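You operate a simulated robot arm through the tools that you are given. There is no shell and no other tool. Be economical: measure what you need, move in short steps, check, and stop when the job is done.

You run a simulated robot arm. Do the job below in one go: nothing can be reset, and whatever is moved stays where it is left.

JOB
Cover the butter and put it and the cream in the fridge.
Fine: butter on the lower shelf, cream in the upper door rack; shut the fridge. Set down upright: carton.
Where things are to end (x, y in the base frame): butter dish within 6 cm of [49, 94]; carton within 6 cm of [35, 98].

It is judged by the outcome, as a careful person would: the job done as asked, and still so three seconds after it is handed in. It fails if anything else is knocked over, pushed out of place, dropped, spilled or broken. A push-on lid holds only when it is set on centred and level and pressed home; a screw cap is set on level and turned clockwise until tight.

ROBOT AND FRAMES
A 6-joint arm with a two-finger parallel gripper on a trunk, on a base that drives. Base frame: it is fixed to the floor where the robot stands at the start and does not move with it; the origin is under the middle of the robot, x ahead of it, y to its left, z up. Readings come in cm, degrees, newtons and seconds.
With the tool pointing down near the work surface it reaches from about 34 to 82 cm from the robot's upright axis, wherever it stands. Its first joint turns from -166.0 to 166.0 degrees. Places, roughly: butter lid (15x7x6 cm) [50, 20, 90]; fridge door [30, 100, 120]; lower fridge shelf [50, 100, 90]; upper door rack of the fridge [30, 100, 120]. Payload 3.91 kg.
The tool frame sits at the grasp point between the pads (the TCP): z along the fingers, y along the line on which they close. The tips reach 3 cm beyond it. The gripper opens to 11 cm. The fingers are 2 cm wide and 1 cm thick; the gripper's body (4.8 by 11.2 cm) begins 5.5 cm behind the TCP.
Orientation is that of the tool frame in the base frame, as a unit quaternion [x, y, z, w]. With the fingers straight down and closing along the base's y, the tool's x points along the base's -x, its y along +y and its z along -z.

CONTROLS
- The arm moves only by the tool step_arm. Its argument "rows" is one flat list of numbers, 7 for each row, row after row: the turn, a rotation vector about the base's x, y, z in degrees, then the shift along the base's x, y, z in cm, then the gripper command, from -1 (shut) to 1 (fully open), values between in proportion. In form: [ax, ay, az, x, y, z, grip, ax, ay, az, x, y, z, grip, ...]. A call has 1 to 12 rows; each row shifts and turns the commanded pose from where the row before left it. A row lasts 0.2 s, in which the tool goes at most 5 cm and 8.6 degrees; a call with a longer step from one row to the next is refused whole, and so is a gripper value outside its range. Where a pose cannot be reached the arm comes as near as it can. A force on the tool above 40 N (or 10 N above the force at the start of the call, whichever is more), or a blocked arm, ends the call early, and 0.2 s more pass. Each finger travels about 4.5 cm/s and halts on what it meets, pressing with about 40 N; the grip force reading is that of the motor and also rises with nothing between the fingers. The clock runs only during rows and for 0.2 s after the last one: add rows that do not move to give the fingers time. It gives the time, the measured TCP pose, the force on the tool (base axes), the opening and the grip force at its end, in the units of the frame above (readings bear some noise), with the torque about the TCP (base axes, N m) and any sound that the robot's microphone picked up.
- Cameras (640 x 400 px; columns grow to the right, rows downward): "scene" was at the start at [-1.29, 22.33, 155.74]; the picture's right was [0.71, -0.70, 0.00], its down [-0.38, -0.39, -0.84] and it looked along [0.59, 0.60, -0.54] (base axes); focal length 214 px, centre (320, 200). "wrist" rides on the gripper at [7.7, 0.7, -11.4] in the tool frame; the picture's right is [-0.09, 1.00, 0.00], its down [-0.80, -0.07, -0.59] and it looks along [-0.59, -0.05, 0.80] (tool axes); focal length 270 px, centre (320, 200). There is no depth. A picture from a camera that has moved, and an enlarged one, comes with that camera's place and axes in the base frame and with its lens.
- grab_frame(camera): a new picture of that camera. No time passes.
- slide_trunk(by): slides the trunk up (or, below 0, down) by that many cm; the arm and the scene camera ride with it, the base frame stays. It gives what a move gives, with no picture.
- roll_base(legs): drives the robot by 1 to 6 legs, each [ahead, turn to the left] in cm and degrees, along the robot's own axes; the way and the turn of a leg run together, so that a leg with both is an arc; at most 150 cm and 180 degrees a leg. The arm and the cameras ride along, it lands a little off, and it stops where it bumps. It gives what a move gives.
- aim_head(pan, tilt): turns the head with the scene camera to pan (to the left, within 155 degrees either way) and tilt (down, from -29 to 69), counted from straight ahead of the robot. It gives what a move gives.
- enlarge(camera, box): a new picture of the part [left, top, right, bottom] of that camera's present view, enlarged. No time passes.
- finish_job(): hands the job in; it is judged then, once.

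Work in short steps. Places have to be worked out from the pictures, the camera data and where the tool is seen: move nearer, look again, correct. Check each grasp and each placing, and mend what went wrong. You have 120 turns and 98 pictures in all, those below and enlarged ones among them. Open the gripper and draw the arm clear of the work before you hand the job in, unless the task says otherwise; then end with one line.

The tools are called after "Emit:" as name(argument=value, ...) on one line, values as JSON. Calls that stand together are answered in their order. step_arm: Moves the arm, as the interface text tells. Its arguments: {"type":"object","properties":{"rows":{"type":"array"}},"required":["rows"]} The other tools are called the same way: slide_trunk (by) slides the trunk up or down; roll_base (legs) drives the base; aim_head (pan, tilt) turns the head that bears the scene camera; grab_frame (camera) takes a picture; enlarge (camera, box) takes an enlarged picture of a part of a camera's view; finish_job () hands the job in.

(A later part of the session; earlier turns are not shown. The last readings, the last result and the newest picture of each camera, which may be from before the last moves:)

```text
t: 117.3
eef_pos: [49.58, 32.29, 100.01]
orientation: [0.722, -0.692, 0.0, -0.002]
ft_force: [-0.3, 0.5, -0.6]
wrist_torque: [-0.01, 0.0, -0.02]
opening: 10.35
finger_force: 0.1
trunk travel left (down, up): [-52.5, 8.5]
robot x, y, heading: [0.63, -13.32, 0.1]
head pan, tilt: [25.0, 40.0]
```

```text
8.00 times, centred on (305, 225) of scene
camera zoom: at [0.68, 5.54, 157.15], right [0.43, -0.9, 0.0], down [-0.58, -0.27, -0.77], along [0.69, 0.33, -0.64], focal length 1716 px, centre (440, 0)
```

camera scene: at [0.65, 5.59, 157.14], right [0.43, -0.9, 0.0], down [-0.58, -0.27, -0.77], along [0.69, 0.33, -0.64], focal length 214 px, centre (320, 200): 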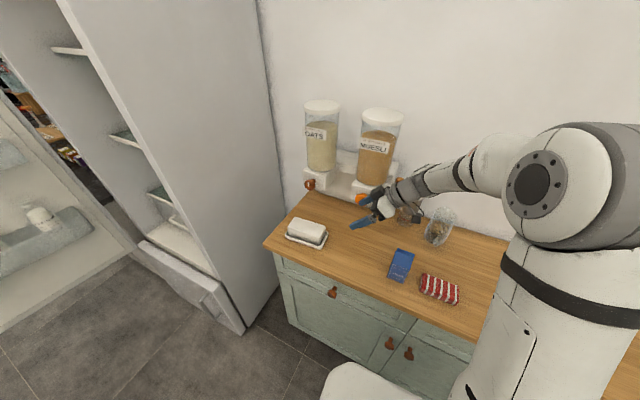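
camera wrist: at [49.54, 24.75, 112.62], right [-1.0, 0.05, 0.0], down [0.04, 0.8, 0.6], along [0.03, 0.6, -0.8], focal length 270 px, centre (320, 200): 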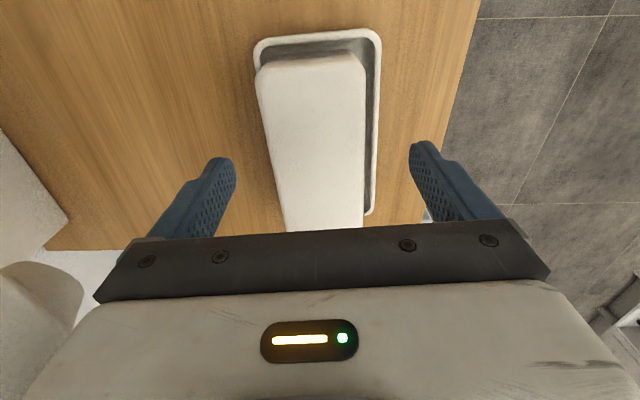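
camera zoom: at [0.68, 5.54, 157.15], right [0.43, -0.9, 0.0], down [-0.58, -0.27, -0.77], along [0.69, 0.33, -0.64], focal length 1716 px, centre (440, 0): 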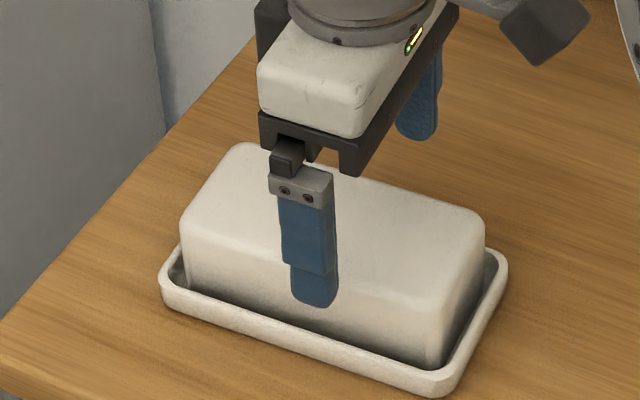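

Well centred now. Descend to the rim, grip the dish itself across its width.

Emit:
step_arm(rows=[0, 0, 0, 0.05, 0, -2.5, 0.88, 0, 0, 0, 0, 0, -2.5, 0.88, 0, 0, 0, 0, 0, -1.4, 0.88, 0, 0, 0, 0, 0, 0, 0.6, 0, 0, 0, 0, 0, 0, 0.4, 0, 0, 0, 0, 0, 0, 0.2, 0, 0, 0, 0, 0, 0, 0.2])

Emit:
enlarge(camera="scene", box=[275, 200, 335, 250])

```text
t: 118.9
eef_pos: [49.68, 32.15, 93.71]
orientation: [0.722, -0.692, -0.002, -0.004]
ft_force: [1.6, -0.1, 0.1]
wrist_torque: [0.35, -0.27, -0.2]
opening: 8.76
finger_force: 40.1
trunk travel left (down, up): [-52.5, 8.5]
robot x, y, heading: [0.41, -13.57, 0.1]
head pan, tilt: [25.0, 40.0]
```

```text
8.00 times, centred on (305, 225) of scene
camera zoom: at [0.7, 5.56, 157.15], right [0.43, -0.9, 0.0], down [-0.58, -0.27, -0.77], along [0.69, 0.33, -0.64], focal length 1716 px, centre (440, 0)
```

zoom: 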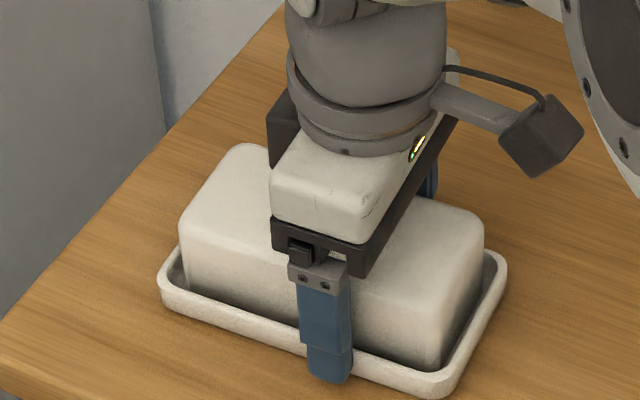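

Dish gripped (8.76 cm). Lift 2 cm to test.

Emit:
step_arm(rows=[0, 0, 0, 0, 0, 0.5, 0.2, 0, 0, 0, 0, 0, 0.7, 0.2, 0, 0, 0, 0, 0, 0.8, 0.2, 0, 0, 0, 0, 0, 0, 0.2])

Emit:
enlarge(camera="scene", box=[275, 200, 335, 250])

```text
t: 119.9
eef_pos: [49.72, 32.38, 95.66]
orientation: [0.722, -0.692, -0.001, -0.003]
ft_force: [0.3, -0.4, -6.2]
wrist_torque: [-0.13, -0.02, 0.02]
opening: 8.75
finger_force: 40.0
trunk travel left (down, up): [-52.5, 8.5]
robot x, y, heading: [0.63, -13.32, 0.2]
head pan, tilt: [25.0, 40.0]
```

```text
8.00 times, centred on (305, 225) of scene
camera zoom: at [0.73, 5.61, 157.14], right [0.43, -0.9, 0.0], down [-0.58, -0.27, -0.77], along [0.69, 0.33, -0.64], focal length 1716 px, centre (440, 0)
```

zoom: 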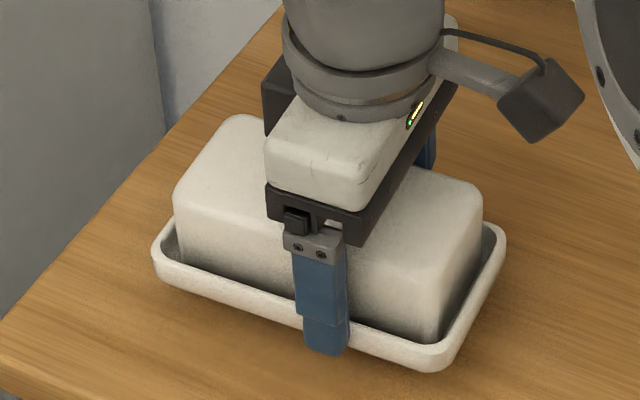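

The dish lifts level and whole (~0.55 kg). Rotate it -90° in the air so its long side points along x, moving to clear counter space.

Emit:
step_arm(rows=[0, 0, -8.18, -0.27, -0.49, 0.1, 0.2, 0, 0, -8.18, -0.27, -0.49, 0.1, 0.2, 0, 0, -8.18, -0.27, -0.49, 0.1, 0.2, 0, 0, -8.18, -0.27, -0.49, 0, 0.2, 0, 0, -8.18, -0.27, -0.49, 0, 0.2, 0, 0, -8.18, -0.27, -0.49, 0, 0.2, 0, 0, -8.18, -0.27, -0.49, 0, 0.2, 0, 0, -8.18, -0.27, -0.49, 0, 0.2, 0, 0, -8.18, -0.27, -0.49, 0, 0.2, 0, 0, -8.18, -0.27, -0.49, 0, 0.2, 0, 0, -8.18, -0.27, -0.49, 0, 0.2, 0, 0, 0, 0, 0, 0, 0.2])

Emit:
enlarge(camera="scene", box=[270, 170, 390, 270])

```text
t: 122.5
eef_pos: [46.81, 27.05, 95.97]
orientation: [-0.021, 1.0, -0.003, 0.002]
ft_force: [-0.6, 0.2, -6.4]
wrist_torque: [0.03, 0.15, 0.03]
opening: 8.76
finger_force: 39.6
trunk travel left (down, up): [-52.5, 8.5]
robot x, y, heading: [0.54, -13.26, 0.2]
head pan, tilt: [25.0, 40.0]
```

```text
4.00 times, centred on (330, 220) of scene
camera zoom: at [0.72, 5.6, 157.14], right [0.43, -0.9, 0.0], down [-0.58, -0.27, -0.77], along [0.69, 0.33, -0.64], focal length 858 px, centre (280, 120)
```

zoom: 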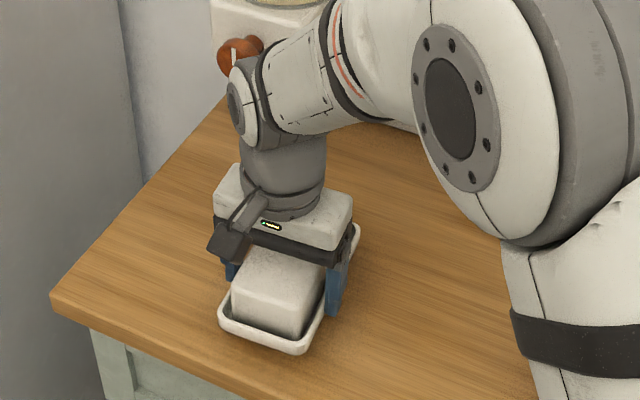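

Now lower it to the counter and release.

Emit:
step_arm(rows=[0, 0, 0, 0, 0, -1, 0.2, 0, 0, 0, 0, 0, -0.7, 0.2, 0, 0, 0, 0, 0, -0.4, 0.2, 0, 0, 0, 0, 0, -0.15, 0.2, 0, 0, 0, 0, 0, 0, 0.5, 0, 0, 0, 0, 0, 0, 0.8, 0, 0, 0, 0, 0, 0, 1, 0, 0, 0, 0, 0, 2, 1, 0, 0, 0, 0, 0, 3, 1, 0, 0, 0, 0, 0, 4, 1, 0, 0, 0, 0, 0, 4, 1])

Emit:
grab_frame(camera="wrist")

```text
t: 124.9
eef_pos: [46.54, 26.82, 106.97]
orientation: [-0.021, 1.0, -0.003, 0.003]
ft_force: [0.3, 0.7, 0.5]
wrist_torque: [-0.01, 0.0, 0.0]
opening: 10.98
finger_force: 0.1
trunk travel left (down, up): [-52.5, 8.5]
robot x, y, heading: [0.5, -13.22, 0.3]
head pan, tilt: [25.0, 40.0]
```

```text
29 pictures are left
camera wrist: at [38.74, 27.3, 118.37], right [0.04, 1.0, 0.0], down [0.8, -0.03, 0.6], along [0.6, -0.03, -0.8], focal length 270 px, centre (320, 200)
```

wrist: 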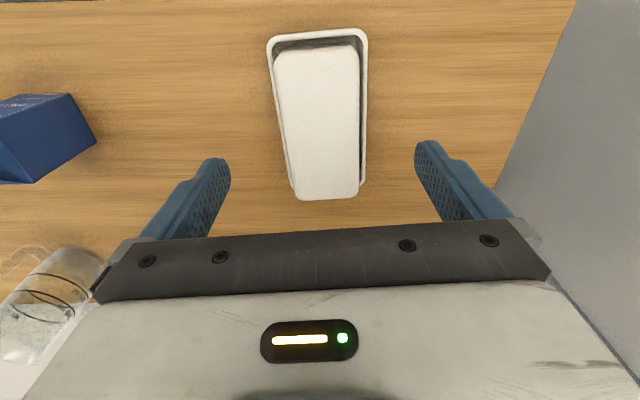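

Dish now lies along x at (49, 27). I'll tilt the tool to 45° pointing +x, behind the dish's near end.

Emit:
step_arm(rows=[0.31, -7.5, 0, -1.4, 0, -0.5, 1, 0.31, -7.5, 0, -1.4, 0, -0.5, 1, 0.31, -7.5, 0, -1.4, 0, -0.5, 1, 0.31, -7.5, 0, -1.4, 0, -0.5, 1, 0.31, -7.5, 0, -1.4, 0, -0.5, 1, 0.31, -7.5, 0, -1.4, 0, -0.5, 1, 0, 0, 0, 0, 0, -3.5, 1, 0, 0, 0, 0, 0, -3.5, 1, 0, 0, 0, 0, 0, -3, 1, 0, 0, 0, 0, 0, 0, 1])

Emit:
grab_frame(camera="wrist")

```text
t: 127.1
eef_pos: [38.46, 26.79, 93.65]
orientation: [-0.019, 0.922, 0.006, 0.386]
ft_force: [-0.8, 0.1, 0.3]
wrist_torque: [0.01, 0.0, -0.03]
opening: 11.02
finger_force: 0.0
trunk travel left (down, up): [-52.5, 8.5]
robot x, y, heading: [0.51, -12.81, 0.1]
head pan, tilt: [25.0, 40.0]
```

```text
28 pictures are left
camera wrist: at [24.73, 27.03, 96.27], right [0.02, 1.0, 0.06], down [0.14, -0.06, 0.99], along [0.99, -0.01, -0.14], focal length 270 px, centre (320, 200)
```

wrist: 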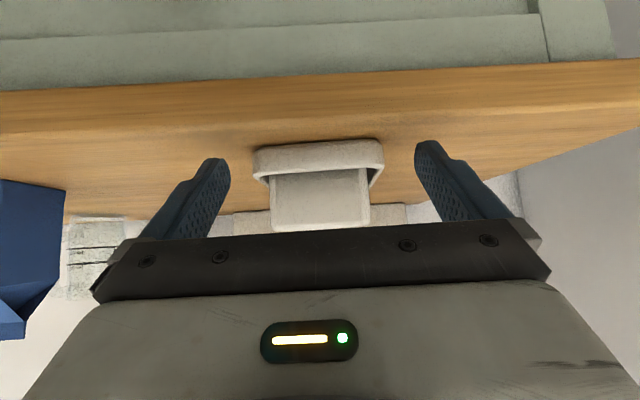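

The dish is centred between the fingers. Move forward 5.6 cm, down 0.4, and grip.

Emit:
step_arm(rows=[0, 0, 0, 2, 0.05, -0.2, 1, 0, 0, 0, 2, 0.05, -0.2, 1, 0, 0, 0, 1.6, 0.05, 0, 1, 0, 0, 0, 0, 0, 0, 0.6, 0, 0, 0, 0, 0, 0, 0.3, 0, 0, 0, 0, 0, 0, 0.2, 0, 0, 0, 0, 0, 0, 0.2])

```text
t: 128.7
eef_pos: [44.06, 26.77, 93.42]
orientation: [-0.019, 0.922, 0.007, 0.386]
ft_force: [-0.6, -1.5, 0.9]
wrist_torque: [-0.08, -0.03, -0.21]
opening: 8.77
finger_force: 39.5
trunk travel left (down, up): [-52.5, 8.5]
robot x, y, heading: [0.7, -12.95, 0.4]
head pan, tilt: [25.0, 40.0]
```

Gripped at 8.77 cm. Lift a little and check that it stays level.

Emit:
step_arm(rows=[0, 0, 0, 0, 0, 0.5, 0.1, 0, 0, 0, 0, 0, 0.7, 0.1, 0, 0, 0, 0, 0, 0.8, 0.1, 0, 0, 0, 0, 0, 0, 0.1, 0, 0, 0, 0, 0, 0, 0.1])

Emit:
enlarge(camera="scene", box=[270, 170, 390, 270])

```text
t: 129.9
eef_pos: [43.95, 26.98, 95.31]
orientation: [-0.02, 0.922, 0.006, 0.386]
ft_force: [0.6, -1.0, -5.8]
wrist_torque: [-0.01, 0.3, 0.01]
opening: 8.77
finger_force: 39.7
trunk travel left (down, up): [-52.5, 8.5]
robot x, y, heading: [0.58, -13.02, 0.1]
head pan, tilt: [25.0, 40.0]
```

```text
4.00 times, centred on (330, 220) of scene
camera zoom: at [0.71, 5.6, 157.14], right [0.43, -0.9, 0.0], down [-0.58, -0.27, -0.77], along [0.69, 0.33, -0.64], focal length 858 px, centre (280, 120)
```

zoom: 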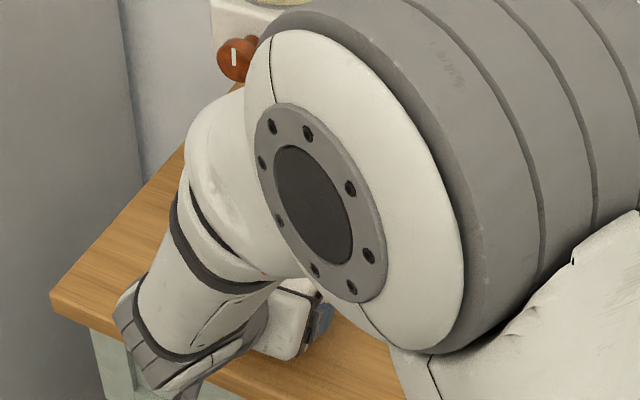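

Weight is carried (5.8 N); the arm hides it from the head, so check with the wrist camera.

Emit:
grab_frame(camera="wrist")

```text
26 pictures are left
camera wrist: at [30.34, 27.27, 98.03], right [0.02, 1.0, 0.06], down [0.14, -0.06, 0.99], along [0.99, -0.01, -0.14], focal length 270 px, centre (320, 200)
```

wrist: 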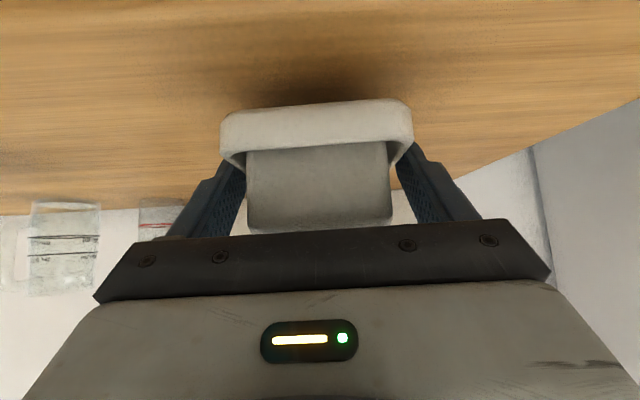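

Dish is held level with its lid. Lift, then draw it in toward the robot for driving.

Emit:
step_arm(rows=[0, 0, 0, 0, 0, 2, 0.1, 0, 0, 0, 0, 0, 3, 0.1, 0, 0, 0, 0, 0, 3, 0.1, 0, 0, 0, 0, 0, 3, 0.1, 0, 0, 0, 0, 0, 3, 0.1, 0, 0, 0, -2, -2, 2, 0.1, 0, 0, 0, -2, -2.3, 2, 0.1, 0, 0, 0, -2, -2.3, 2, 0.1, 0, 0, 0, -2, -2.3, 2, 0.1, 0, 0, 0, -2, -2.3, 2, 0.1, 0, 0, 0, -2, -2.3, 2, 0.1, 0, 0, 0, -1, -2, 1, 0.1])

Emit:
aim_head(pan=45, tilt=35)

```text
t: 132.5
eef_pos: [30.86, 11.48, 122.39]
orientation: [-0.02, 0.922, 0.007, 0.386]
ft_force: [0.2, 0.0, -6.4]
wrist_torque: [-0.01, 0.3, -0.02]
opening: 8.79
finger_force: 39.9
trunk travel left (down, up): [-52.5, 8.5]
robot x, y, heading: [0.67, -13.04, 0.2]
head pan, tilt: [25.0, 40.0]
```

```text
t: 133.3
eef_pos: [30.89, 11.67, 122.25]
orientation: [-0.019, 0.922, 0.005, 0.386]
ft_force: [-0.4, -0.3, -5.2]
wrist_torque: [-0.02, 0.32, 0.03]
opening: 8.77
finger_force: 39.8
trunk travel left (down, up): [-52.5, 8.5]
robot x, y, heading: [0.35, -13.08, 0.1]
head pan, tilt: [45.0, 35.0]
```

Still holding. Now drive: turn right, reverse towards the fridge front, turn back to heading 0.

Emit:
roll_base(legs=[[0, -68.5], [-94, 0], [0, 68.3]])

Emit:
grab_frame(camera="scene")

```text
t: 144.2
eef_pos: [-3.8, 100.21, 122.36]
orientation: [-0.02, 0.923, 0.006, 0.385]
ft_force: [0.1, 1.2, -6.4]
wrist_torque: [-0.03, 0.31, -0.01]
opening: 8.77
finger_force: 40.1
trunk travel left (down, up): [-52.5, 8.5]
robot x, y, heading: [-34.1, 75.93, -0.2]
head pan, tilt: [45.0, 35.0]
```

```text
25 pictures are left
camera scene: at [-35.42, 97.46, 157.88], right [0.71, -0.71, 0.0], down [-0.41, -0.41, -0.82], along [0.58, 0.58, -0.57], focal length 214 px, centre (320, 200)
```

scene: 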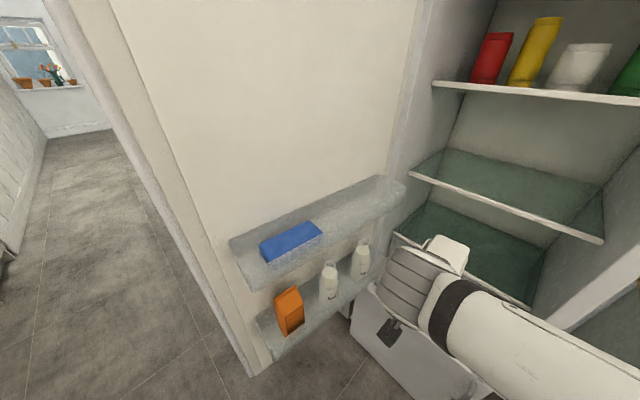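

The middle shelf is at z≈119.5 and both shelves begin at x≈40, so there's ample room. Drive 12 cm closer, then bring the dish to the entrance at z≈99.

Emit:
roll_base(legs=[[12, 0]])

Emit:
step_arm(rows=[0, 0, 0, 0, -1, -3, 0.1, 0, 0, 0, 0, -1, -3, 0.1, 0, 0, 0, 0, -1, -3, 0.1, 0, 0, 0, 1, -1, -3, 0.1, 0, 0, 0, 2, -1, -3, 0.1, 0, 0, 0, 2, -1, -3, 0.1, 0, 0, 0, 2.5, -0.5, -3, 0.1, 0, 0, 0, 3, 0, -2.5, 0.1, 0, 0, 0, 3, 0, 0, 0.1, 0, 0, 0, 3, 0, 0, 0.1, 0, 0, 0, 0, 0, 0, 0.1])

Emit:
grab_frame(camera="wrist")

```text
t: 145.5
eef_pos: [8.19, 99.96, 122.28]
orientation: [-0.019, 0.923, 0.006, 0.385]
ft_force: [0.2, 0.0, -6.8]
wrist_torque: [0.0, 0.3, 0.01]
opening: 8.78
finger_force: 40.2
trunk travel left (down, up): [-52.5, 8.5]
robot x, y, heading: [-22.12, 75.63, 0.0]
head pan, tilt: [45.0, 35.0]
```

```text
t: 147.9
eef_pos: [26.94, 97.01, 101.47]
orientation: [-0.02, 0.923, 0.006, 0.385]
ft_force: [-0.3, -0.5, -5.8]
wrist_torque: [-0.01, 0.29, -0.01]
opening: 8.78
finger_force: 39.9
out of reach, approached as far as the arm can: row 3, 4, 5, 6
trunk travel left (down, up): [-52.5, 8.5]
robot x, y, heading: [-22.16, 75.81, -0.1]
head pan, tilt: [45.0, 35.0]
```

```text
24 pictures are left
camera wrist: at [13.35, 97.3, 104.06], right [0.02, 1.0, 0.06], down [0.14, -0.06, 0.99], along [0.99, -0.01, -0.14], focal length 270 px, centre (320, 200)
```

wrist: 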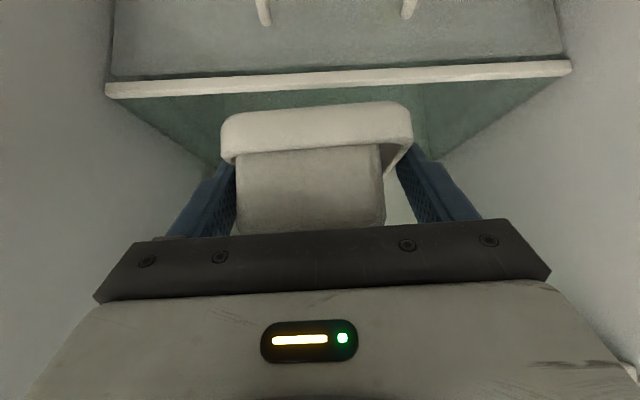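

At the entrance. Shelf surface appears at z≈88–90. Move in to above the target, staying a few cm up.

Emit:
step_arm(rows=[0, 0, 0, 2, -0.6, -0.5, 0.1, 0, 0, 0, 3, -0.6, -0.6, 0.1, 0, 0, 0, 3, -0.6, -0.6, 0.1, 0, 0, 0, 3, -0.6, -0.6, 0.1, 0, 0, 0, 3, -0.6, -0.6, 0.1, 0, 0, 0, 3, -0.2, -0.6, 0.1, 0, 0, 0, 1, 0, 0, 0.1, 0, 0, 0, 0, 0, 0, 0.1, 0, 0, 0, 0, 0, 0, 0.1])

Emit:
grab_frame(camera="scene")

```text
t: 149.9
eef_pos: [44.87, 93.85, 97.94]
orientation: [-0.019, 0.923, 0.006, 0.385]
ft_force: [-0.2, 0.8, -5.9]
wrist_torque: [-0.02, 0.29, 0.01]
opening: 8.77
finger_force: 40.1
trunk travel left (down, up): [-52.5, 8.5]
robot x, y, heading: [-22.33, 75.66, 0.1]
head pan, tilt: [45.0, 35.0]
```

```text
23 pictures are left
camera scene: at [-23.49, 97.28, 157.9], right [0.71, -0.71, 0.0], down [-0.41, -0.41, -0.82], along [0.58, 0.58, -0.57], focal length 214 px, centre (320, 200)
```

scene: 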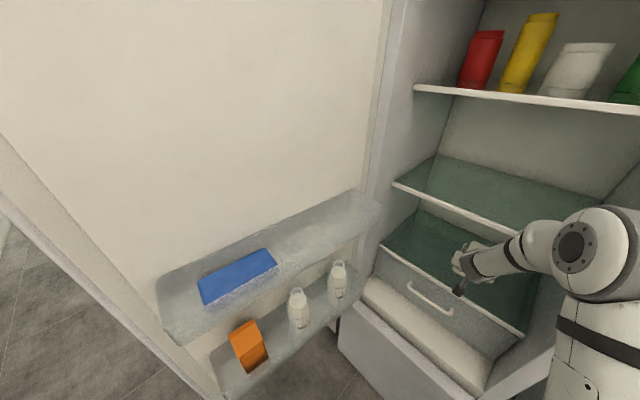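

Inside and over the shelf. Lower gently.

Emit:
step_arm(rows=[0, 0, 0, 0, 0, -1, 0.1, 0, 0, 0, 0, 0, -1, 0.1, 0, 0, 0, 0, 0, -1, 0.1, 0, 0, 0, 0, 0, -0.6, 0.1, 0, 0, 0, 0, 0, -0.3, 0.1, 0, 0, 0, 0, 0, -0.3, 0.1, 0, 0, 0, 0, 0, 0, 0.1])

```text
t: 151.5
eef_pos: [44.87, 93.9, 93.71]
orientation: [-0.019, 0.922, 0.005, 0.386]
ft_force: [-0.8, 0.0, -7.1]
wrist_torque: [-0.02, 0.3, 0.03]
opening: 8.8
finger_force: 40.1
trunk travel left (down, up): [-52.5, 8.5]
robot x, y, heading: [-22.31, 75.64, -0.1]
head pan, tilt: [45.0, 35.0]
```

No contact yet; continue in small steps.

Emit:
step_arm(rows=[0, 0, 0, 0, 0, -0.3, 0.1, 0, 0, 0, 0, 0, -0.3, 0.1, 0, 0, 0, 0, 0, -0.3, 0.1, 0, 0, 0, 0, 0, 0, 0.1])

Emit:
grab_frame(camera="wrist")

```text
t: 152.5
eef_pos: [44.87, 93.82, 92.78]
orientation: [-0.02, 0.923, 0.006, 0.384]
ft_force: [-0.4, 0.5, -6.6]
wrist_torque: [0.0, 0.3, 0.01]
opening: 8.77
finger_force: 39.5
trunk travel left (down, up): [-52.5, 8.5]
robot x, y, heading: [-22.41, 75.81, -0.1]
head pan, tilt: [45.0, 35.0]
```

```text
22 pictures are left
camera wrist: at [31.29, 94.16, 95.32], right [0.02, 1.0, 0.06], down [0.14, -0.06, 0.99], along [0.99, -0.01, -0.14], focal length 270 px, centre (320, 200)
```

wrist: 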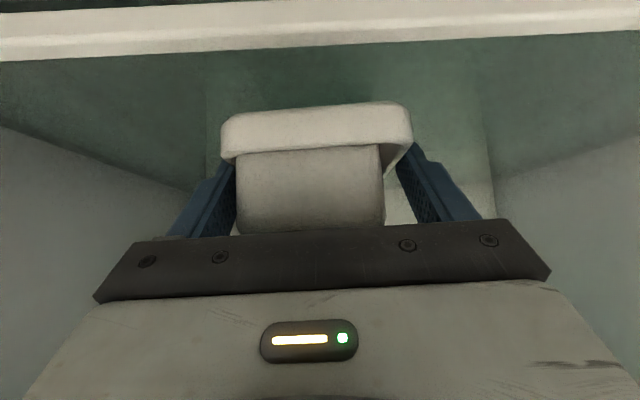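

Shelf edge works out to z≈88; about 1.3 cm to go.

Emit:
step_arm(rows=[0, 0, 0, 0, 0, -0.4, 0.1, 0, 0, 0, 0, 0, -0.3, 0.1, 0, 0, 0, 0, 0, -0.2, 0.1, 0, 0, 0, 0, 0, -0.2, 0.1, 0, 0, 0, 0, 0, 0, 0.1])

```text
t: 153.7
eef_pos: [44.89, 93.9, 91.57]
orientation: [-0.02, 0.923, 0.005, 0.384]
ft_force: [-0.5, -0.6, -5.5]
wrist_torque: [0.0, 0.3, -0.03]
opening: 8.8
finger_force: 40.3
trunk travel left (down, up): [-52.5, 8.5]
robot x, y, heading: [-22.51, 76.47, -0.1]
head pan, tilt: [45.0, 35.0]
```

Emit:
step_arm(rows=[0, 0, 0, 0, 0, -0.2, 0.1, 0, 0, 0, 0, 0, -0.2, 0.1, 0, 0, 0, 0, 0, -0.2, 0.1, 0, 0, 0, 0, 0, 0, 0.1])

```text
t: 154.7
eef_pos: [44.97, 93.86, 91.13]
orientation: [-0.02, 0.923, 0.006, 0.385]
ft_force: [-0.1, 0.2, -5.3]
wrist_torque: [0.01, 0.33, 0.01]
opening: 8.8
finger_force: 40.1
trunk travel left (down, up): [-52.5, 8.5]
robot x, y, heading: [-22.56, 75.71, 0.0]
head pan, tilt: [45.0, 35.0]
```

Readings still show full weight; continuing slowly until the shelf takes it.

Emit:
step_arm(rows=[0, 0, 0, 0, 0, -0.2, 0.1, 0, 0, 0, 0, 0, -0.2, 0.1, 0, 0, 0, 0, 0, -0.2, 0.1, 0, 0, 0, 0, 0, -0.2, 0.1, 0, 0, 0, 0, 0, 0, 0.1])

Emit:
grab_frame(camera="wrist")

```text
t: 155.9
eef_pos: [44.92, 93.86, 90.35]
orientation: [-0.02, 0.923, 0.006, 0.385]
ft_force: [-0.6, 0.5, -5.2]
wrist_torque: [0.02, 0.22, -0.01]
opening: 8.76
finger_force: 41.2
trunk travel left (down, up): [-52.5, 8.5]
robot x, y, heading: [-22.37, 75.87, -0.1]
head pan, tilt: [45.0, 35.0]
```

```text
21 pictures are left
camera wrist: at [31.3, 94.12, 92.92], right [0.02, 1.0, 0.06], down [0.14, -0.06, 0.99], along [0.99, -0.01, -0.14], focal length 270 px, centre (320, 200)
```

wrist: 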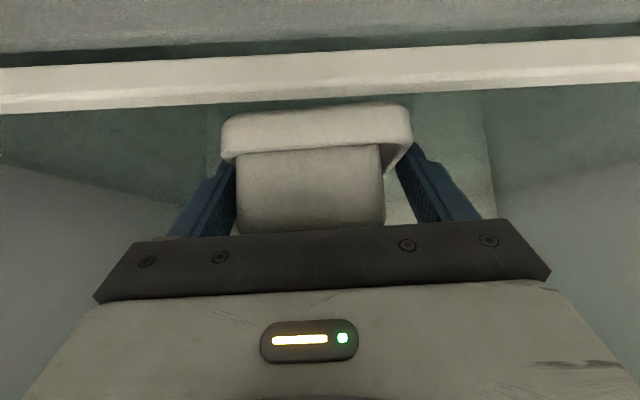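

Torque is dropping: the far end begins to touch. A few more small steps.

Emit:
step_arm(rows=[0, 0, 0, 0, 0, -0.1, 0.1, 0, 0, 0, 0, 0, -0.1, 0.1, 0, 0, 0, 0, 0, -0.1, 0.1, 0, 0, 0, 0, 0, 0, 0.1])

```text
t: 156.9
eef_pos: [44.89, 93.86, 90.29]
orientation: [-0.019, 0.921, 0.006, 0.388]
ft_force: [4.6, 0.3, 18.9]
wrist_torque: [0.29, 0.43, -0.09]
opening: 8.79
finger_force: 39.8
trunk travel left (down, up): [-52.5, 8.5]
robot x, y, heading: [-22.66, 76.14, -0.1]
head pan, tilt: [45.0, 35.0]
```

Resting on the shelf. Ease off slightly, open, and withdraw straight back.

Emit:
step_arm(rows=[0, 0, 0, 0, 0, 0.15, 0.1, 0, 0, 0, 0, 0, 0, 0.5, 0, 0, 0, 0, 0, 0, 0.9, 0, 0, 0, 0, 0, 0, 1, 0, 0, 0, -1.5, 0, 0.2, 1, 0, 0, 0, -3, 0, 0.3, 1, 0, 0, 0, -3, 0, 0.5, 1, 0, 0, 0, -3, 0, 1, 1, 0, 0, 0, -4, 0, 1, 1, 0, 0, 0, -4, 0, 1, 1])

Emit:
grab_frame(camera="wrist")

```text
t: 159.1
eef_pos: [26.35, 93.7, 94.13]
orientation: [-0.019, 0.922, 0.006, 0.386]
ft_force: [-0.7, 1.0, 0.4]
wrist_torque: [0.0, 0.01, 0.0]
opening: 10.99
finger_force: 0.1
trunk travel left (down, up): [-52.5, 8.5]
robot x, y, heading: [-22.28, 75.66, -0.3]
head pan, tilt: [45.0, 35.0]
```

```text
20 pictures are left
camera wrist: at [12.62, 94.0, 96.67], right [0.02, 1.0, 0.06], down [0.14, -0.06, 0.99], along [0.99, -0.01, -0.14], focal length 270 px, centre (320, 200)
```

wrist: 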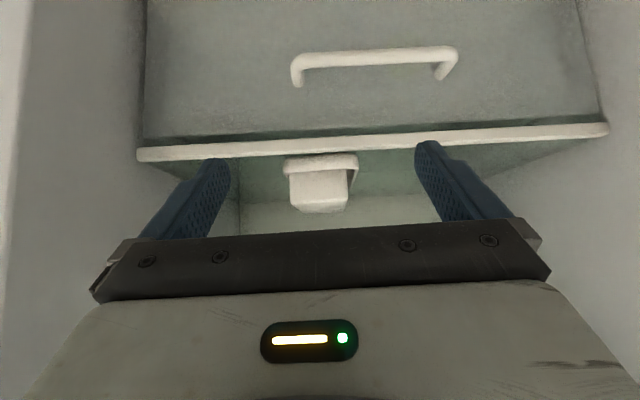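

The butter dish is on the lower shelf, covered, at about (50, 94). Now back off, tuck the arm, and drive to the counter for the cream.

Emit:
step_arm(rows=[0, 0, 0, -4, 0, 2, 1, 0, 0, 0, -4, 0, 2, 1, 0, 0, 0, -4, 1, 2.5, 1, 0, 7.5, 0, -3, 1, 3, 1, 0, 7.5, 0, -1.5, 1, 3.5, 1, 0, 7.5, 0, -0.5, 1, 3.5, 1, 0, 7.5, 0, 0, 1, 3.5, 1, 0, 7.5, 0, 0, 1, 3.5, 1, 0, 7.5, 0, 0, 0, 3, 1, 0, 0, 0, 0, 0, 0, 1])

Emit:
roll_base(legs=[[-12, 0], [0, -65.5], [82, 0], [0, 65.5]])

Emit:
aim_head(pan=0, tilt=48)

Emit:
grab_frame(camera="scene")

```text
t: 161.3
eef_pos: [12.6, 102.91, 121.29]
orientation: [-0.016, 1.0, 0.013, 0.003]
ft_force: [0.0, -0.1, 0.2]
wrist_torque: [-0.02, 0.02, -0.03]
opening: 11.0
finger_force: 0.1
out of reach, approached as far as the arm can: row 2, 3
trunk travel left (down, up): [-52.5, 8.5]
robot x, y, heading: [-22.48, 75.85, -0.4]
head pan, tilt: [45.0, 35.0]
```

```text
t: 172.2
eef_pos: [36.08, 28.76, 121.19]
orientation: [-0.018, 1.0, 0.012, 0.004]
ft_force: [0.6, 0.5, 0.3]
wrist_torque: [-0.01, 0.05, 0.01]
opening: 11.01
finger_force: 0.1
trunk travel left (down, up): [-52.5, 8.5]
robot x, y, heading: [1.01, 1.42, -0.3]
head pan, tilt: [45.0, 35.0]
```

```text
t: 173.3
eef_pos: [36.06, 28.77, 121.23]
orientation: [-0.018, 1.0, 0.014, 0.003]
ft_force: [0.3, 0.4, 0.2]
wrist_torque: [-0.03, 0.03, 0.02]
opening: 11.01
finger_force: 0.1
trunk travel left (down, up): [-52.5, 8.5]
robot x, y, heading: [0.88, 1.17, -0.3]
head pan, tilt: [0.0, 48.0]
```

```text
19 pictures are left
camera scene: at [1.54, 16.4, 156.01], right [0.0, -1.0, 0.0], down [-0.74, 0.0, -0.67], along [0.67, 0.0, -0.74], focal length 214 px, centre (320, 200)
```

scene: 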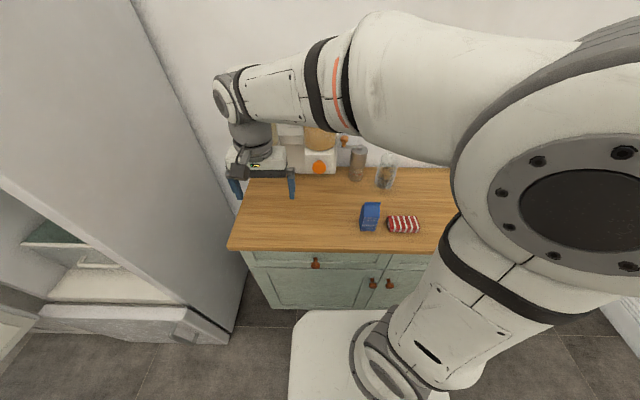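

Move above the carton at about (48.3, -1.4) while rotating +90° so the fingers close along x, clear of the red packet.

Emit:
step_arm(rows=[0, 0, 8.18, 1.1, -2.74, -0.2, 1, 0, 0, 8.18, 1.1, -2.74, -0.2, 1, 0, 0, 8.18, 1.1, -2.74, -0.2, 1, 0, 0, 8.18, 1.1, -2.74, -0.2, 1, 0, 0, 8.18, 1.1, -2.74, -0.2, 1, 0, 0, 8.18, 1.1, -2.74, -0.2, 1, 0, 0, 8.18, 1.1, -2.74, -0.2, 1, 0, 0, 8.18, 1.1, -2.74, -0.2, 1, 0, 0, 8.18, 1.1, -2.74, -0.2, 1, 0, 0, 8.18, 1.1, -2.74, -0.2, 1, 0, 0, 8.18, 1.1, -2.74, -0.2, 1, 0, 0, 0, 0, 0, 0, 1])

Emit:
grab_frame(camera="wrist")

```text
t: 175.9
eef_pos: [48.28, -1.24, 118.92]
orientation: [0.72, -0.694, -0.011, 0.007]
ft_force: [0.2, 0.5, 0.3]
wrist_torque: [-0.04, 0.01, 0.01]
opening: 11.01
finger_force: 0.1
trunk travel left (down, up): [-52.5, 8.5]
robot x, y, heading: [0.92, 1.61, 0.1]
head pan, tilt: [0.0, 48.0]
```

```text
18 pictures are left
camera wrist: at [48.05, -8.85, 130.36], right [-1.0, 0.05, 0.03], down [0.06, 0.8, 0.6], along [0.01, 0.6, -0.8], focal length 270 px, centre (320, 200)
```

wrist: 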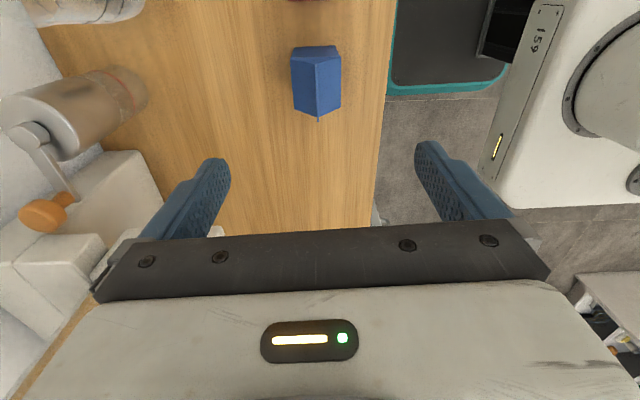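

Enlarge on the carton for its pose.

Emit:
enlarge(camera="wrist", box=[250, 20, 380, 140])

```text
3.33 times, centred on (315, 80) of wrist
camera zoom: at [48.05, -8.85, 130.36], right [-1.0, 0.05, 0.03], down [0.06, 0.8, 0.6], along [0.01, 0.6, -0.8], focal length 901 px, centre (337, 600)
```

zoom: 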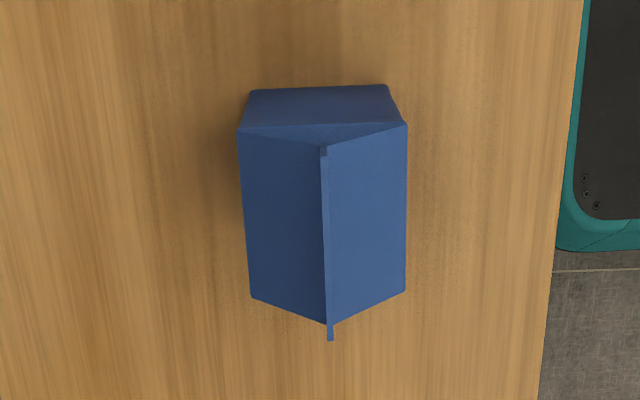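

Carton: 5.4 cm square at (48.0, -1.1), eaves at z≈98.3, ridge ≈102.5. Level the tool, centre it, descend to z≈98.2 and close.

Emit:
step_arm(rows=[-0.3, -1.5, -3, -0.25, 0.1, -3, 1, 0, 0, 0, 0, 0, -4, 1, 0, 0, 0, 0, 0, -4, 1, 0, 0, 0, 0, 0, -4, 1, 0, 0, 0, 0, 0, -3.5, 1, 0, 0, 0, 0, 0, -2.2, 1, 0, 0, 0, 0, 0, 0, 0.6, 0, 0, 0, 0, 0, 0, 0.2, 0, 0, 0, 0, 0, 0, -0.3, 0, 0, 0, 0, 0, 0, -0.3, 0, 0, 0, 0, 0, 0, -0.3])

Emit:
enlarge(camera="scene", box=[310, 150, 430, 250])

```text
t: 178.3
eef_pos: [47.81, -1.07, 98.52]
orientation: [-0.701, 0.713, 0.001, 0.002]
ft_force: [0.7, 1.3, 0.1]
wrist_torque: [0.02, 0.03, 0.0]
opening: 5.45
finger_force: 39.7
trunk travel left (down, up): [-52.5, 8.5]
robot x, y, heading: [1.2, 1.38, -0.5]
head pan, tilt: [0.0, 48.0]
```

```text
4.00 times, centred on (370, 200) of scene
camera zoom: at [1.56, 16.39, 156.01], right [0.0, -1.0, 0.0], down [-0.74, 0.0, -0.67], along [0.67, 0.0, -0.74], focal length 858 px, centre (120, 200)
```

zoom: 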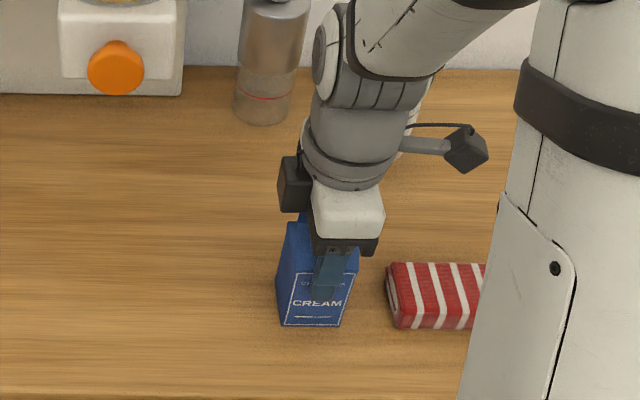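

Cream carton gripped (5.45 cm). Lift and tuck in for driving.

Emit:
step_arm(rows=[0, 0, 0, 0, 0, 2, -0.3, 0, 0, 0, 0, 0, 4, -0.3, 0, 0, 0, 0, 0, 4, -0.3, 0, 0, 0, 0, 0, 4, -0.3, 0, 0, 0, 0, 0, 4, -0.3, 0, 0, 0, 0, 0, 4, -0.3, 0, 0, 0, -2, 2, 4, -0.3, 0, 0, 0, -3, 3, 2, -0.3, 0, 0, 0, -3, 3, 0, -0.3, 0, 0, 0, -3, 3, 0, -0.3, 0, 0, 0, -2.3, 3, 0, -0.3, 0, 0, 0, 0, 0, 0, -0.3])

Emit:
roll_base(legs=[[0, -64.5], [-82, 0], [0, 64.8]])

Emit:
aim_head(pan=60, tilt=40)

Emit:
grab_frame(camera="scene")

```text
t: 180.9
eef_pos: [34.58, 12.72, 126.38]
orientation: [-0.702, 0.712, 0.0, 0.0]
ft_force: [-0.6, 0.1, -3.3]
wrist_torque: [-0.02, -0.03, 0.02]
opening: 5.47
finger_force: 40.3
trunk travel left (down, up): [-52.5, 8.5]
robot x, y, heading: [1.23, 1.75, 0.0]
head pan, tilt: [0.0, 48.0]
```

```text
t: 191.0
eef_pos: [1.41, 87.48, 126.47]
orientation: [-0.701, 0.714, -0.001, 0.002]
ft_force: [0.3, -0.4, -1.4]
wrist_torque: [0.02, 0.03, 0.0]
opening: 5.47
finger_force: 39.9
trunk travel left (down, up): [-52.5, 8.5]
robot x, y, heading: [-32.03, 76.33, -0.8]
head pan, tilt: [0.0, 48.0]
```

```text
t: 192.3
eef_pos: [1.42, 87.54, 126.41]
orientation: [-0.701, 0.713, 0.0, 0.001]
ft_force: [0.2, 0.9, -2.2]
wrist_torque: [0.03, 0.02, 0.0]
opening: 5.47
finger_force: 39.9
trunk travel left (down, up): [-52.5, 8.5]
robot x, y, heading: [-32.3, 76.36, -0.7]
head pan, tilt: [60.0, 40.0]
```

```text
15 pictures are left
camera scene: at [-35.0, 98.97, 157.15], right [0.86, -0.51, 0.0], down [-0.33, -0.55, -0.77], along [0.39, 0.66, -0.64], focal length 214 px, centre (320, 200)
```

scene: 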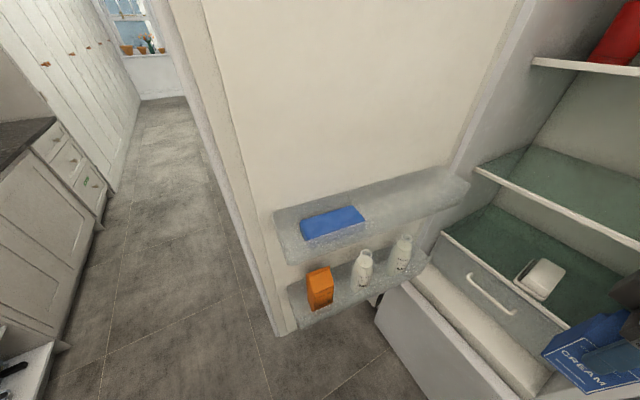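

Enlarge the rack to determine its floor, rim and free space.

Emit:
enlarge(camera="scene", box=[255, 140, 485, 290])

```text
2.67 times, centred on (370, 215) of scene
camera zoom: at [-35.0, 98.97, 157.15], right [0.86, -0.51, 0.0], down [-0.33, -0.55, -0.77], along [0.39, 0.66, -0.64], focal length 572 px, centre (187, 160)
```

zoom: 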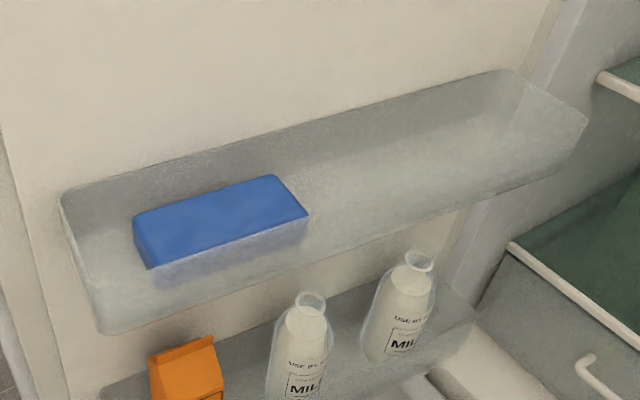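

Rack centre-line at x≈-5 is about y≈122–123, floor ≈120, free between the blue box (ends x≈-11) and the hinge. Raise and move in front of it for a close look with the wrist camera, turning -6° to match the door.

Emit:
step_arm(rows=[0, 0, 0, -0.7, 0, 3.5, -0.3, 0, 0, 0, -0.7, 1, 3.5, -0.3, 0, 0, -1, -0.7, 2.5, 3.5, -0.3, 0, 0, -1, -0.7, 3, 3.3, -0.3, 0, 0, -1, -0.7, 3.5, 0, -0.3, 0, 0, -1, -0.7, 3.5, 0, -0.3, 0, 0, -1, -0.7, 3.5, 0, -0.3, 0, 0, -1, -0.7, 3.5, 0, -0.3, 0, 0, 0, -0.3, 3, 0, -0.3, 0, 0, 0, 0, 0, 0, -0.3])

Emit:
grab_frame(camera="wrist")

```text
t: 194.5
eef_pos: [-4.71, 111.18, 140.14]
orientation: [-0.663, 0.749, 0.0, 0.0]
ft_force: [0.4, -0.1, -2.5]
wrist_torque: [0.02, -0.03, 0.03]
opening: 5.47
finger_force: 40.6
trunk travel left (down, up): [-52.5, 8.5]
robot x, y, heading: [-32.37, 76.59, -1.0]
head pan, tilt: [60.0, 40.0]
```

```text
13 pictures are left
camera wrist: at [-6.31, 103.69, 151.63], right [-0.98, 0.21, 0.0], down [0.17, 0.79, 0.6], along [0.13, 0.58, -0.8], focal length 270 px, centre (320, 200)
```

wrist: 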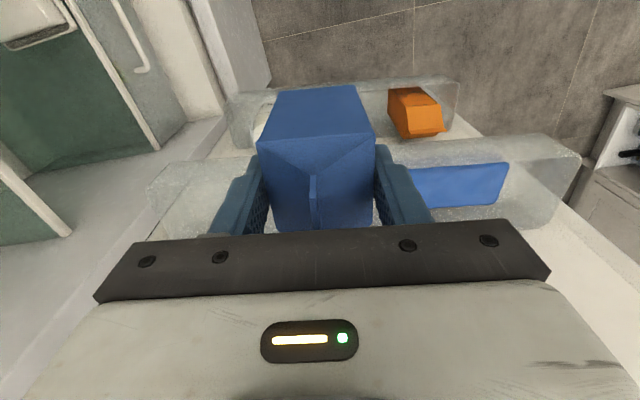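

Two views give the rack: front y≈119.6, door face y≈127.3 at x≈-5, floor z≈121. A box on the gripper's back side sticks out ~5 cm toward the door, so I'll tilt the tool ~6.5° to keep clear, move over the rack and lower partway.

Emit:
step_arm(rows=[6.4, -0.8, 0, 0, 2, 0, -0.3, 0, 0, 0, -0.1, 3, 0, -0.3, 0, 0, 0, -0.1, 3, 0, -0.3, 0, 0, 0, -0.1, 2.5, 0, -0.3, 0, 0, 0, 0, 0.5, 0, -0.3, 0, 0, 0, 0, 0, -2.5, -0.3, 0, 0, 0, 0, 0, -2.5, -0.3, 0, 0, 0, 0, 0, 0, -0.3])

Emit:
enlarge(camera="scene", box=[255, 100, 485, 290])

Emit:
grab_frame(camera="wrist")

```text
t: 196.3
eef_pos: [-4.95, 122.0, 135.12]
orientation: [-0.661, 0.748, 0.037, 0.042]
ft_force: [-0.7, 0.2, -2.1]
wrist_torque: [-0.01, -0.04, 0.01]
opening: 5.47
finger_force: 39.8
trunk travel left (down, up): [-52.5, 8.5]
robot x, y, heading: [-32.05, 76.64, -0.7]
head pan, tilt: [60.0, 40.0]
```

```text
2.11 times, centred on (370, 195) of scene
camera zoom: at [-35.01, 98.98, 157.15], right [0.86, -0.51, 0.0], down [-0.33, -0.55, -0.77], along [0.39, 0.66, -0.64], focal length 452 px, centre (215, 210)
```

zoom: 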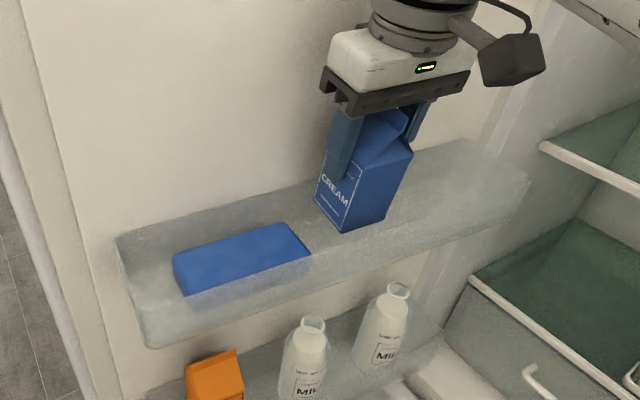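

```text
11 pictures are left
camera wrist: at [-6.7, 113.29, 145.81], right [-0.98, 0.21, 0.01], down [0.16, 0.71, 0.68], along [0.14, 0.67, -0.73], focal length 270 px, centre (320, 200)
```

wrist: 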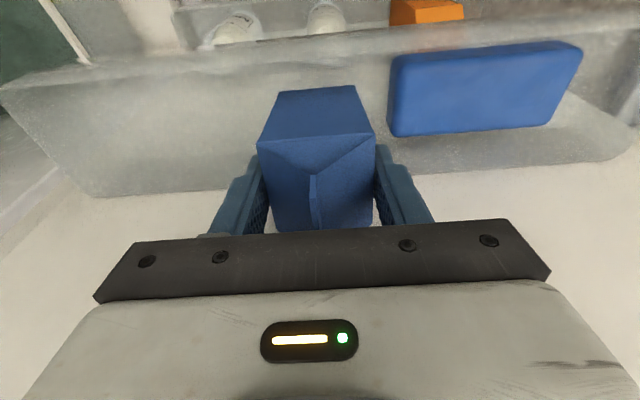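

The carton is over the free part with ~0.8 cm margins front and back. Shift 1 cm away from the blue box and lower.

Emit:
step_arm(rows=[0, 0, 0, 1, 0.1, 0, -0.3, 0, 0, 0, 0, 0, -1.5, -0.3, 0, 0, 0, 0, 0, -1.5, -0.3, 0, 0, 0, 0, 0, -1, -0.3, 0, 0, 0, 0, 0, -0.4, -0.3, 0, 0, 0, 0, 0, -0.2, -0.3, 0, 0, 0, 0, 0, 0, -0.3])

```text
t: 197.9
eef_pos: [-3.96, 122.19, 130.55]
orientation: [-0.661, 0.748, 0.038, 0.042]
ft_force: [2.1, 1.2, 14.0]
wrist_torque: [-0.26, 0.0, 0.03]
opening: 5.47
finger_force: 37.8
trunk travel left (down, up): [-52.5, 8.5]
robot x, y, heading: [-32.03, 76.32, -0.8]
head pan, tilt: [60.0, 40.0]
```

Contact at the front bottom edge, as planned. Rotate half upright about that edge and check.

Emit:
step_arm(rows=[-1.6, 0.2, 0, 0, 0.3, 0, -0.3, -1.6, 0.2, 0, 0, 0.3, -0.05, -0.3, 0, 0, 0, 0, 0, 0, -0.3])

Emit:
enlarge(camera="scene", box=[255, 100, 485, 290])

```text
t: 198.7
eef_pos: [-3.8, 122.74, 130.31]
orientation: [-0.662, 0.749, 0.019, 0.02]
ft_force: [-0.6, 0.0, -1.8]
wrist_torque: [0.0, -0.02, 0.0]
opening: 5.46
finger_force: 40.1
trunk travel left (down, up): [-52.5, 8.5]
robot x, y, heading: [-31.95, 76.32, -0.8]
head pan, tilt: [60.0, 40.0]
```

```text
2.11 times, centred on (370, 195) of scene
camera zoom: at [-35.03, 98.99, 157.13], right [0.86, -0.51, 0.0], down [-0.33, -0.55, -0.77], along [0.39, 0.66, -0.64], focal length 452 px, centre (215, 210)
```

zoom: 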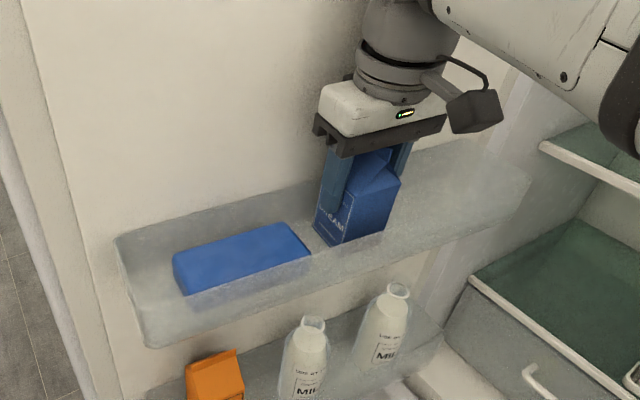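

The carton is inside the rack, free. Straighten the last ~3° and lower to contact.

Emit:
step_arm(rows=[-1.5, 0.2, 0, 0, 0.2, 0, -0.3, -1.5, 0.2, 0, 0, 0.1, 0, -0.3, 0, 0, 0, 0, 0, -0.2, -0.3, 0, 0, 0, 0, 0, -0.2, -0.3, 0, 0, 0, 0, 0, -0.15, -0.3, 0, 0, 0, 0, 0, 0, -0.3])

```text
t: 200.1
eef_pos: [-3.86, 122.86, 130.23]
orientation: [-0.662, 0.75, 0.003, 0.005]
ft_force: [4.4, -1.5, 28.5]
wrist_torque: [0.81, -0.15, -0.09]
opening: 5.46
finger_force: 40.0
trunk travel left (down, up): [-52.5, 8.5]
robot x, y, heading: [-32.09, 76.44, -0.8]
head pan, tilt: [60.0, 40.0]
```

Standing on the rack floor, upright. Ease off, open to 7.5 cm, then rise straight up.

Emit:
step_arm(rows=[0, 0, 0, 0, 0, 0.2, -0.3, 0, 0, 0, 0, 0, 0, -0.1, 0, 0, 0, 0, 0, 0, 0.2, 0, 0, 0, 0, 0, 0, 0.35, 0, 0, 0, 0, 0, 1, 0.35, 0, 0, 0, 0, 0, 2, 0.35, 0, 0, 0, 0, 0, 3, 0.35, 0, 0, 0, 0, 0, 3, 0.35, 0, 0, 0, 0, -3, 2, 0.35, 0, 0, 0, 0, -4, 0, 0.35, 0, 0, 0, 0, -4, 0, 0.35])

Emit:
enlarge(camera="scene", box=[255, 100, 485, 290])

```text
t: 202.5
eef_pos: [-4.01, 111.82, 141.4]
orientation: [-0.662, 0.749, 0.002, 0.002]
ft_force: [0.8, -0.3, 0.9]
wrist_torque: [0.04, 0.0, -0.02]
opening: 7.43
finger_force: 0.0
trunk travel left (down, up): [-52.5, 8.5]
robot x, y, heading: [-31.87, 76.61, -0.7]
head pan, tilt: [60.0, 40.0]
```

```text
2.11 times, centred on (370, 195) of scene
camera zoom: at [-35.07, 98.85, 157.17], right [0.86, -0.51, 0.0], down [-0.33, -0.55, -0.77], along [0.39, 0.66, -0.64], focal length 452 px, centre (215, 210)
```

zoom: 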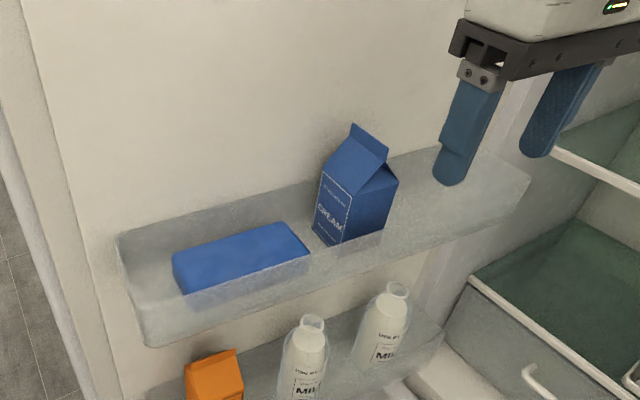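

The cream stands upright in the upper door rack. To close the door I'll go round to its outer side: reverse the base west, with the arm clear of the door edge.

Emit:
roll_base(legs=[[0, -31.5], [-58, 0], [0, 32.2]])

Emit:
step_arm(rows=[0, 0, -8.3, 0, 0, 0, 0, 0, 0, -8.3, 0, 0, 0, -1, 0, 0, -8.3, 0, 0, 0, -1, 0, 0, -8.3, 0, 0, 0, -1, 0, 0, -8.3, 0, 0, 0, -1, 0, 0, -8.3, 0, 0, 0, -1, 0, 0, -8.3, 0, 0, 0, -1, 0, 0, -8.3, 0, 0, 0, -1, 0, 0, -8.3, 0, 0, 0, -1, 0, 0, -8.3, 0, 0, 0, -1])

Emit:
aim_head(pan=25, tilt=30)

Emit:
grab_frame(camera="scene")

```text
t: 209.0
eef_pos: [-54.96, 144.17, 141.2]
orientation: [-0.672, 0.74, 0.001, 0.001]
ft_force: [0.8, 0.3, -1.2]
wrist_torque: [-0.05, 0.02, -0.03]
opening: 7.43
finger_force: 0.2
trunk travel left (down, up): [-52.5, 8.5]
robot x, y, heading: [-82.24, 107.59, 0.4]
head pan, tilt: [60.0, 40.0]
```

```text
t: 211.2
eef_pos: [-54.94, 143.92, 141.2]
orientation: [-0.01, 1.0, 0.0, 0.002]
ft_force: [0.1, -0.4, 0.7]
wrist_torque: [-0.01, -0.01, 0.01]
opening: 0.0
finger_force: 37.8
trunk travel left (down, up): [-52.5, 8.5]
robot x, y, heading: [-82.12, 107.14, 0.2]
head pan, tilt: [60.0, 40.0]
```

```text
t: 212.2
eef_pos: [-54.91, 144.09, 141.27]
orientation: [-0.013, 1.0, 0.001, 0.001]
ft_force: [0.5, 0.9, 0.4]
wrist_torque: [-0.05, -0.01, -0.04]
opening: 0.01
finger_force: 37.8
trunk travel left (down, up): [-52.5, 8.5]
robot x, y, heading: [-82.2, 107.45, 0.5]
head pan, tilt: [25.0, 30.0]
```

```text
8 pictures are left
camera scene: at [-81.5, 126.42, 158.68], right [0.43, -0.9, 0.0], down [-0.45, -0.21, -0.87], along [0.78, 0.37, -0.5], focal length 214 px, centre (320, 200)
```

scene: 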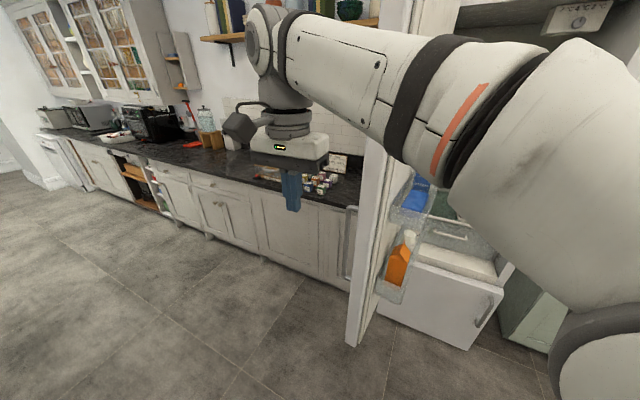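

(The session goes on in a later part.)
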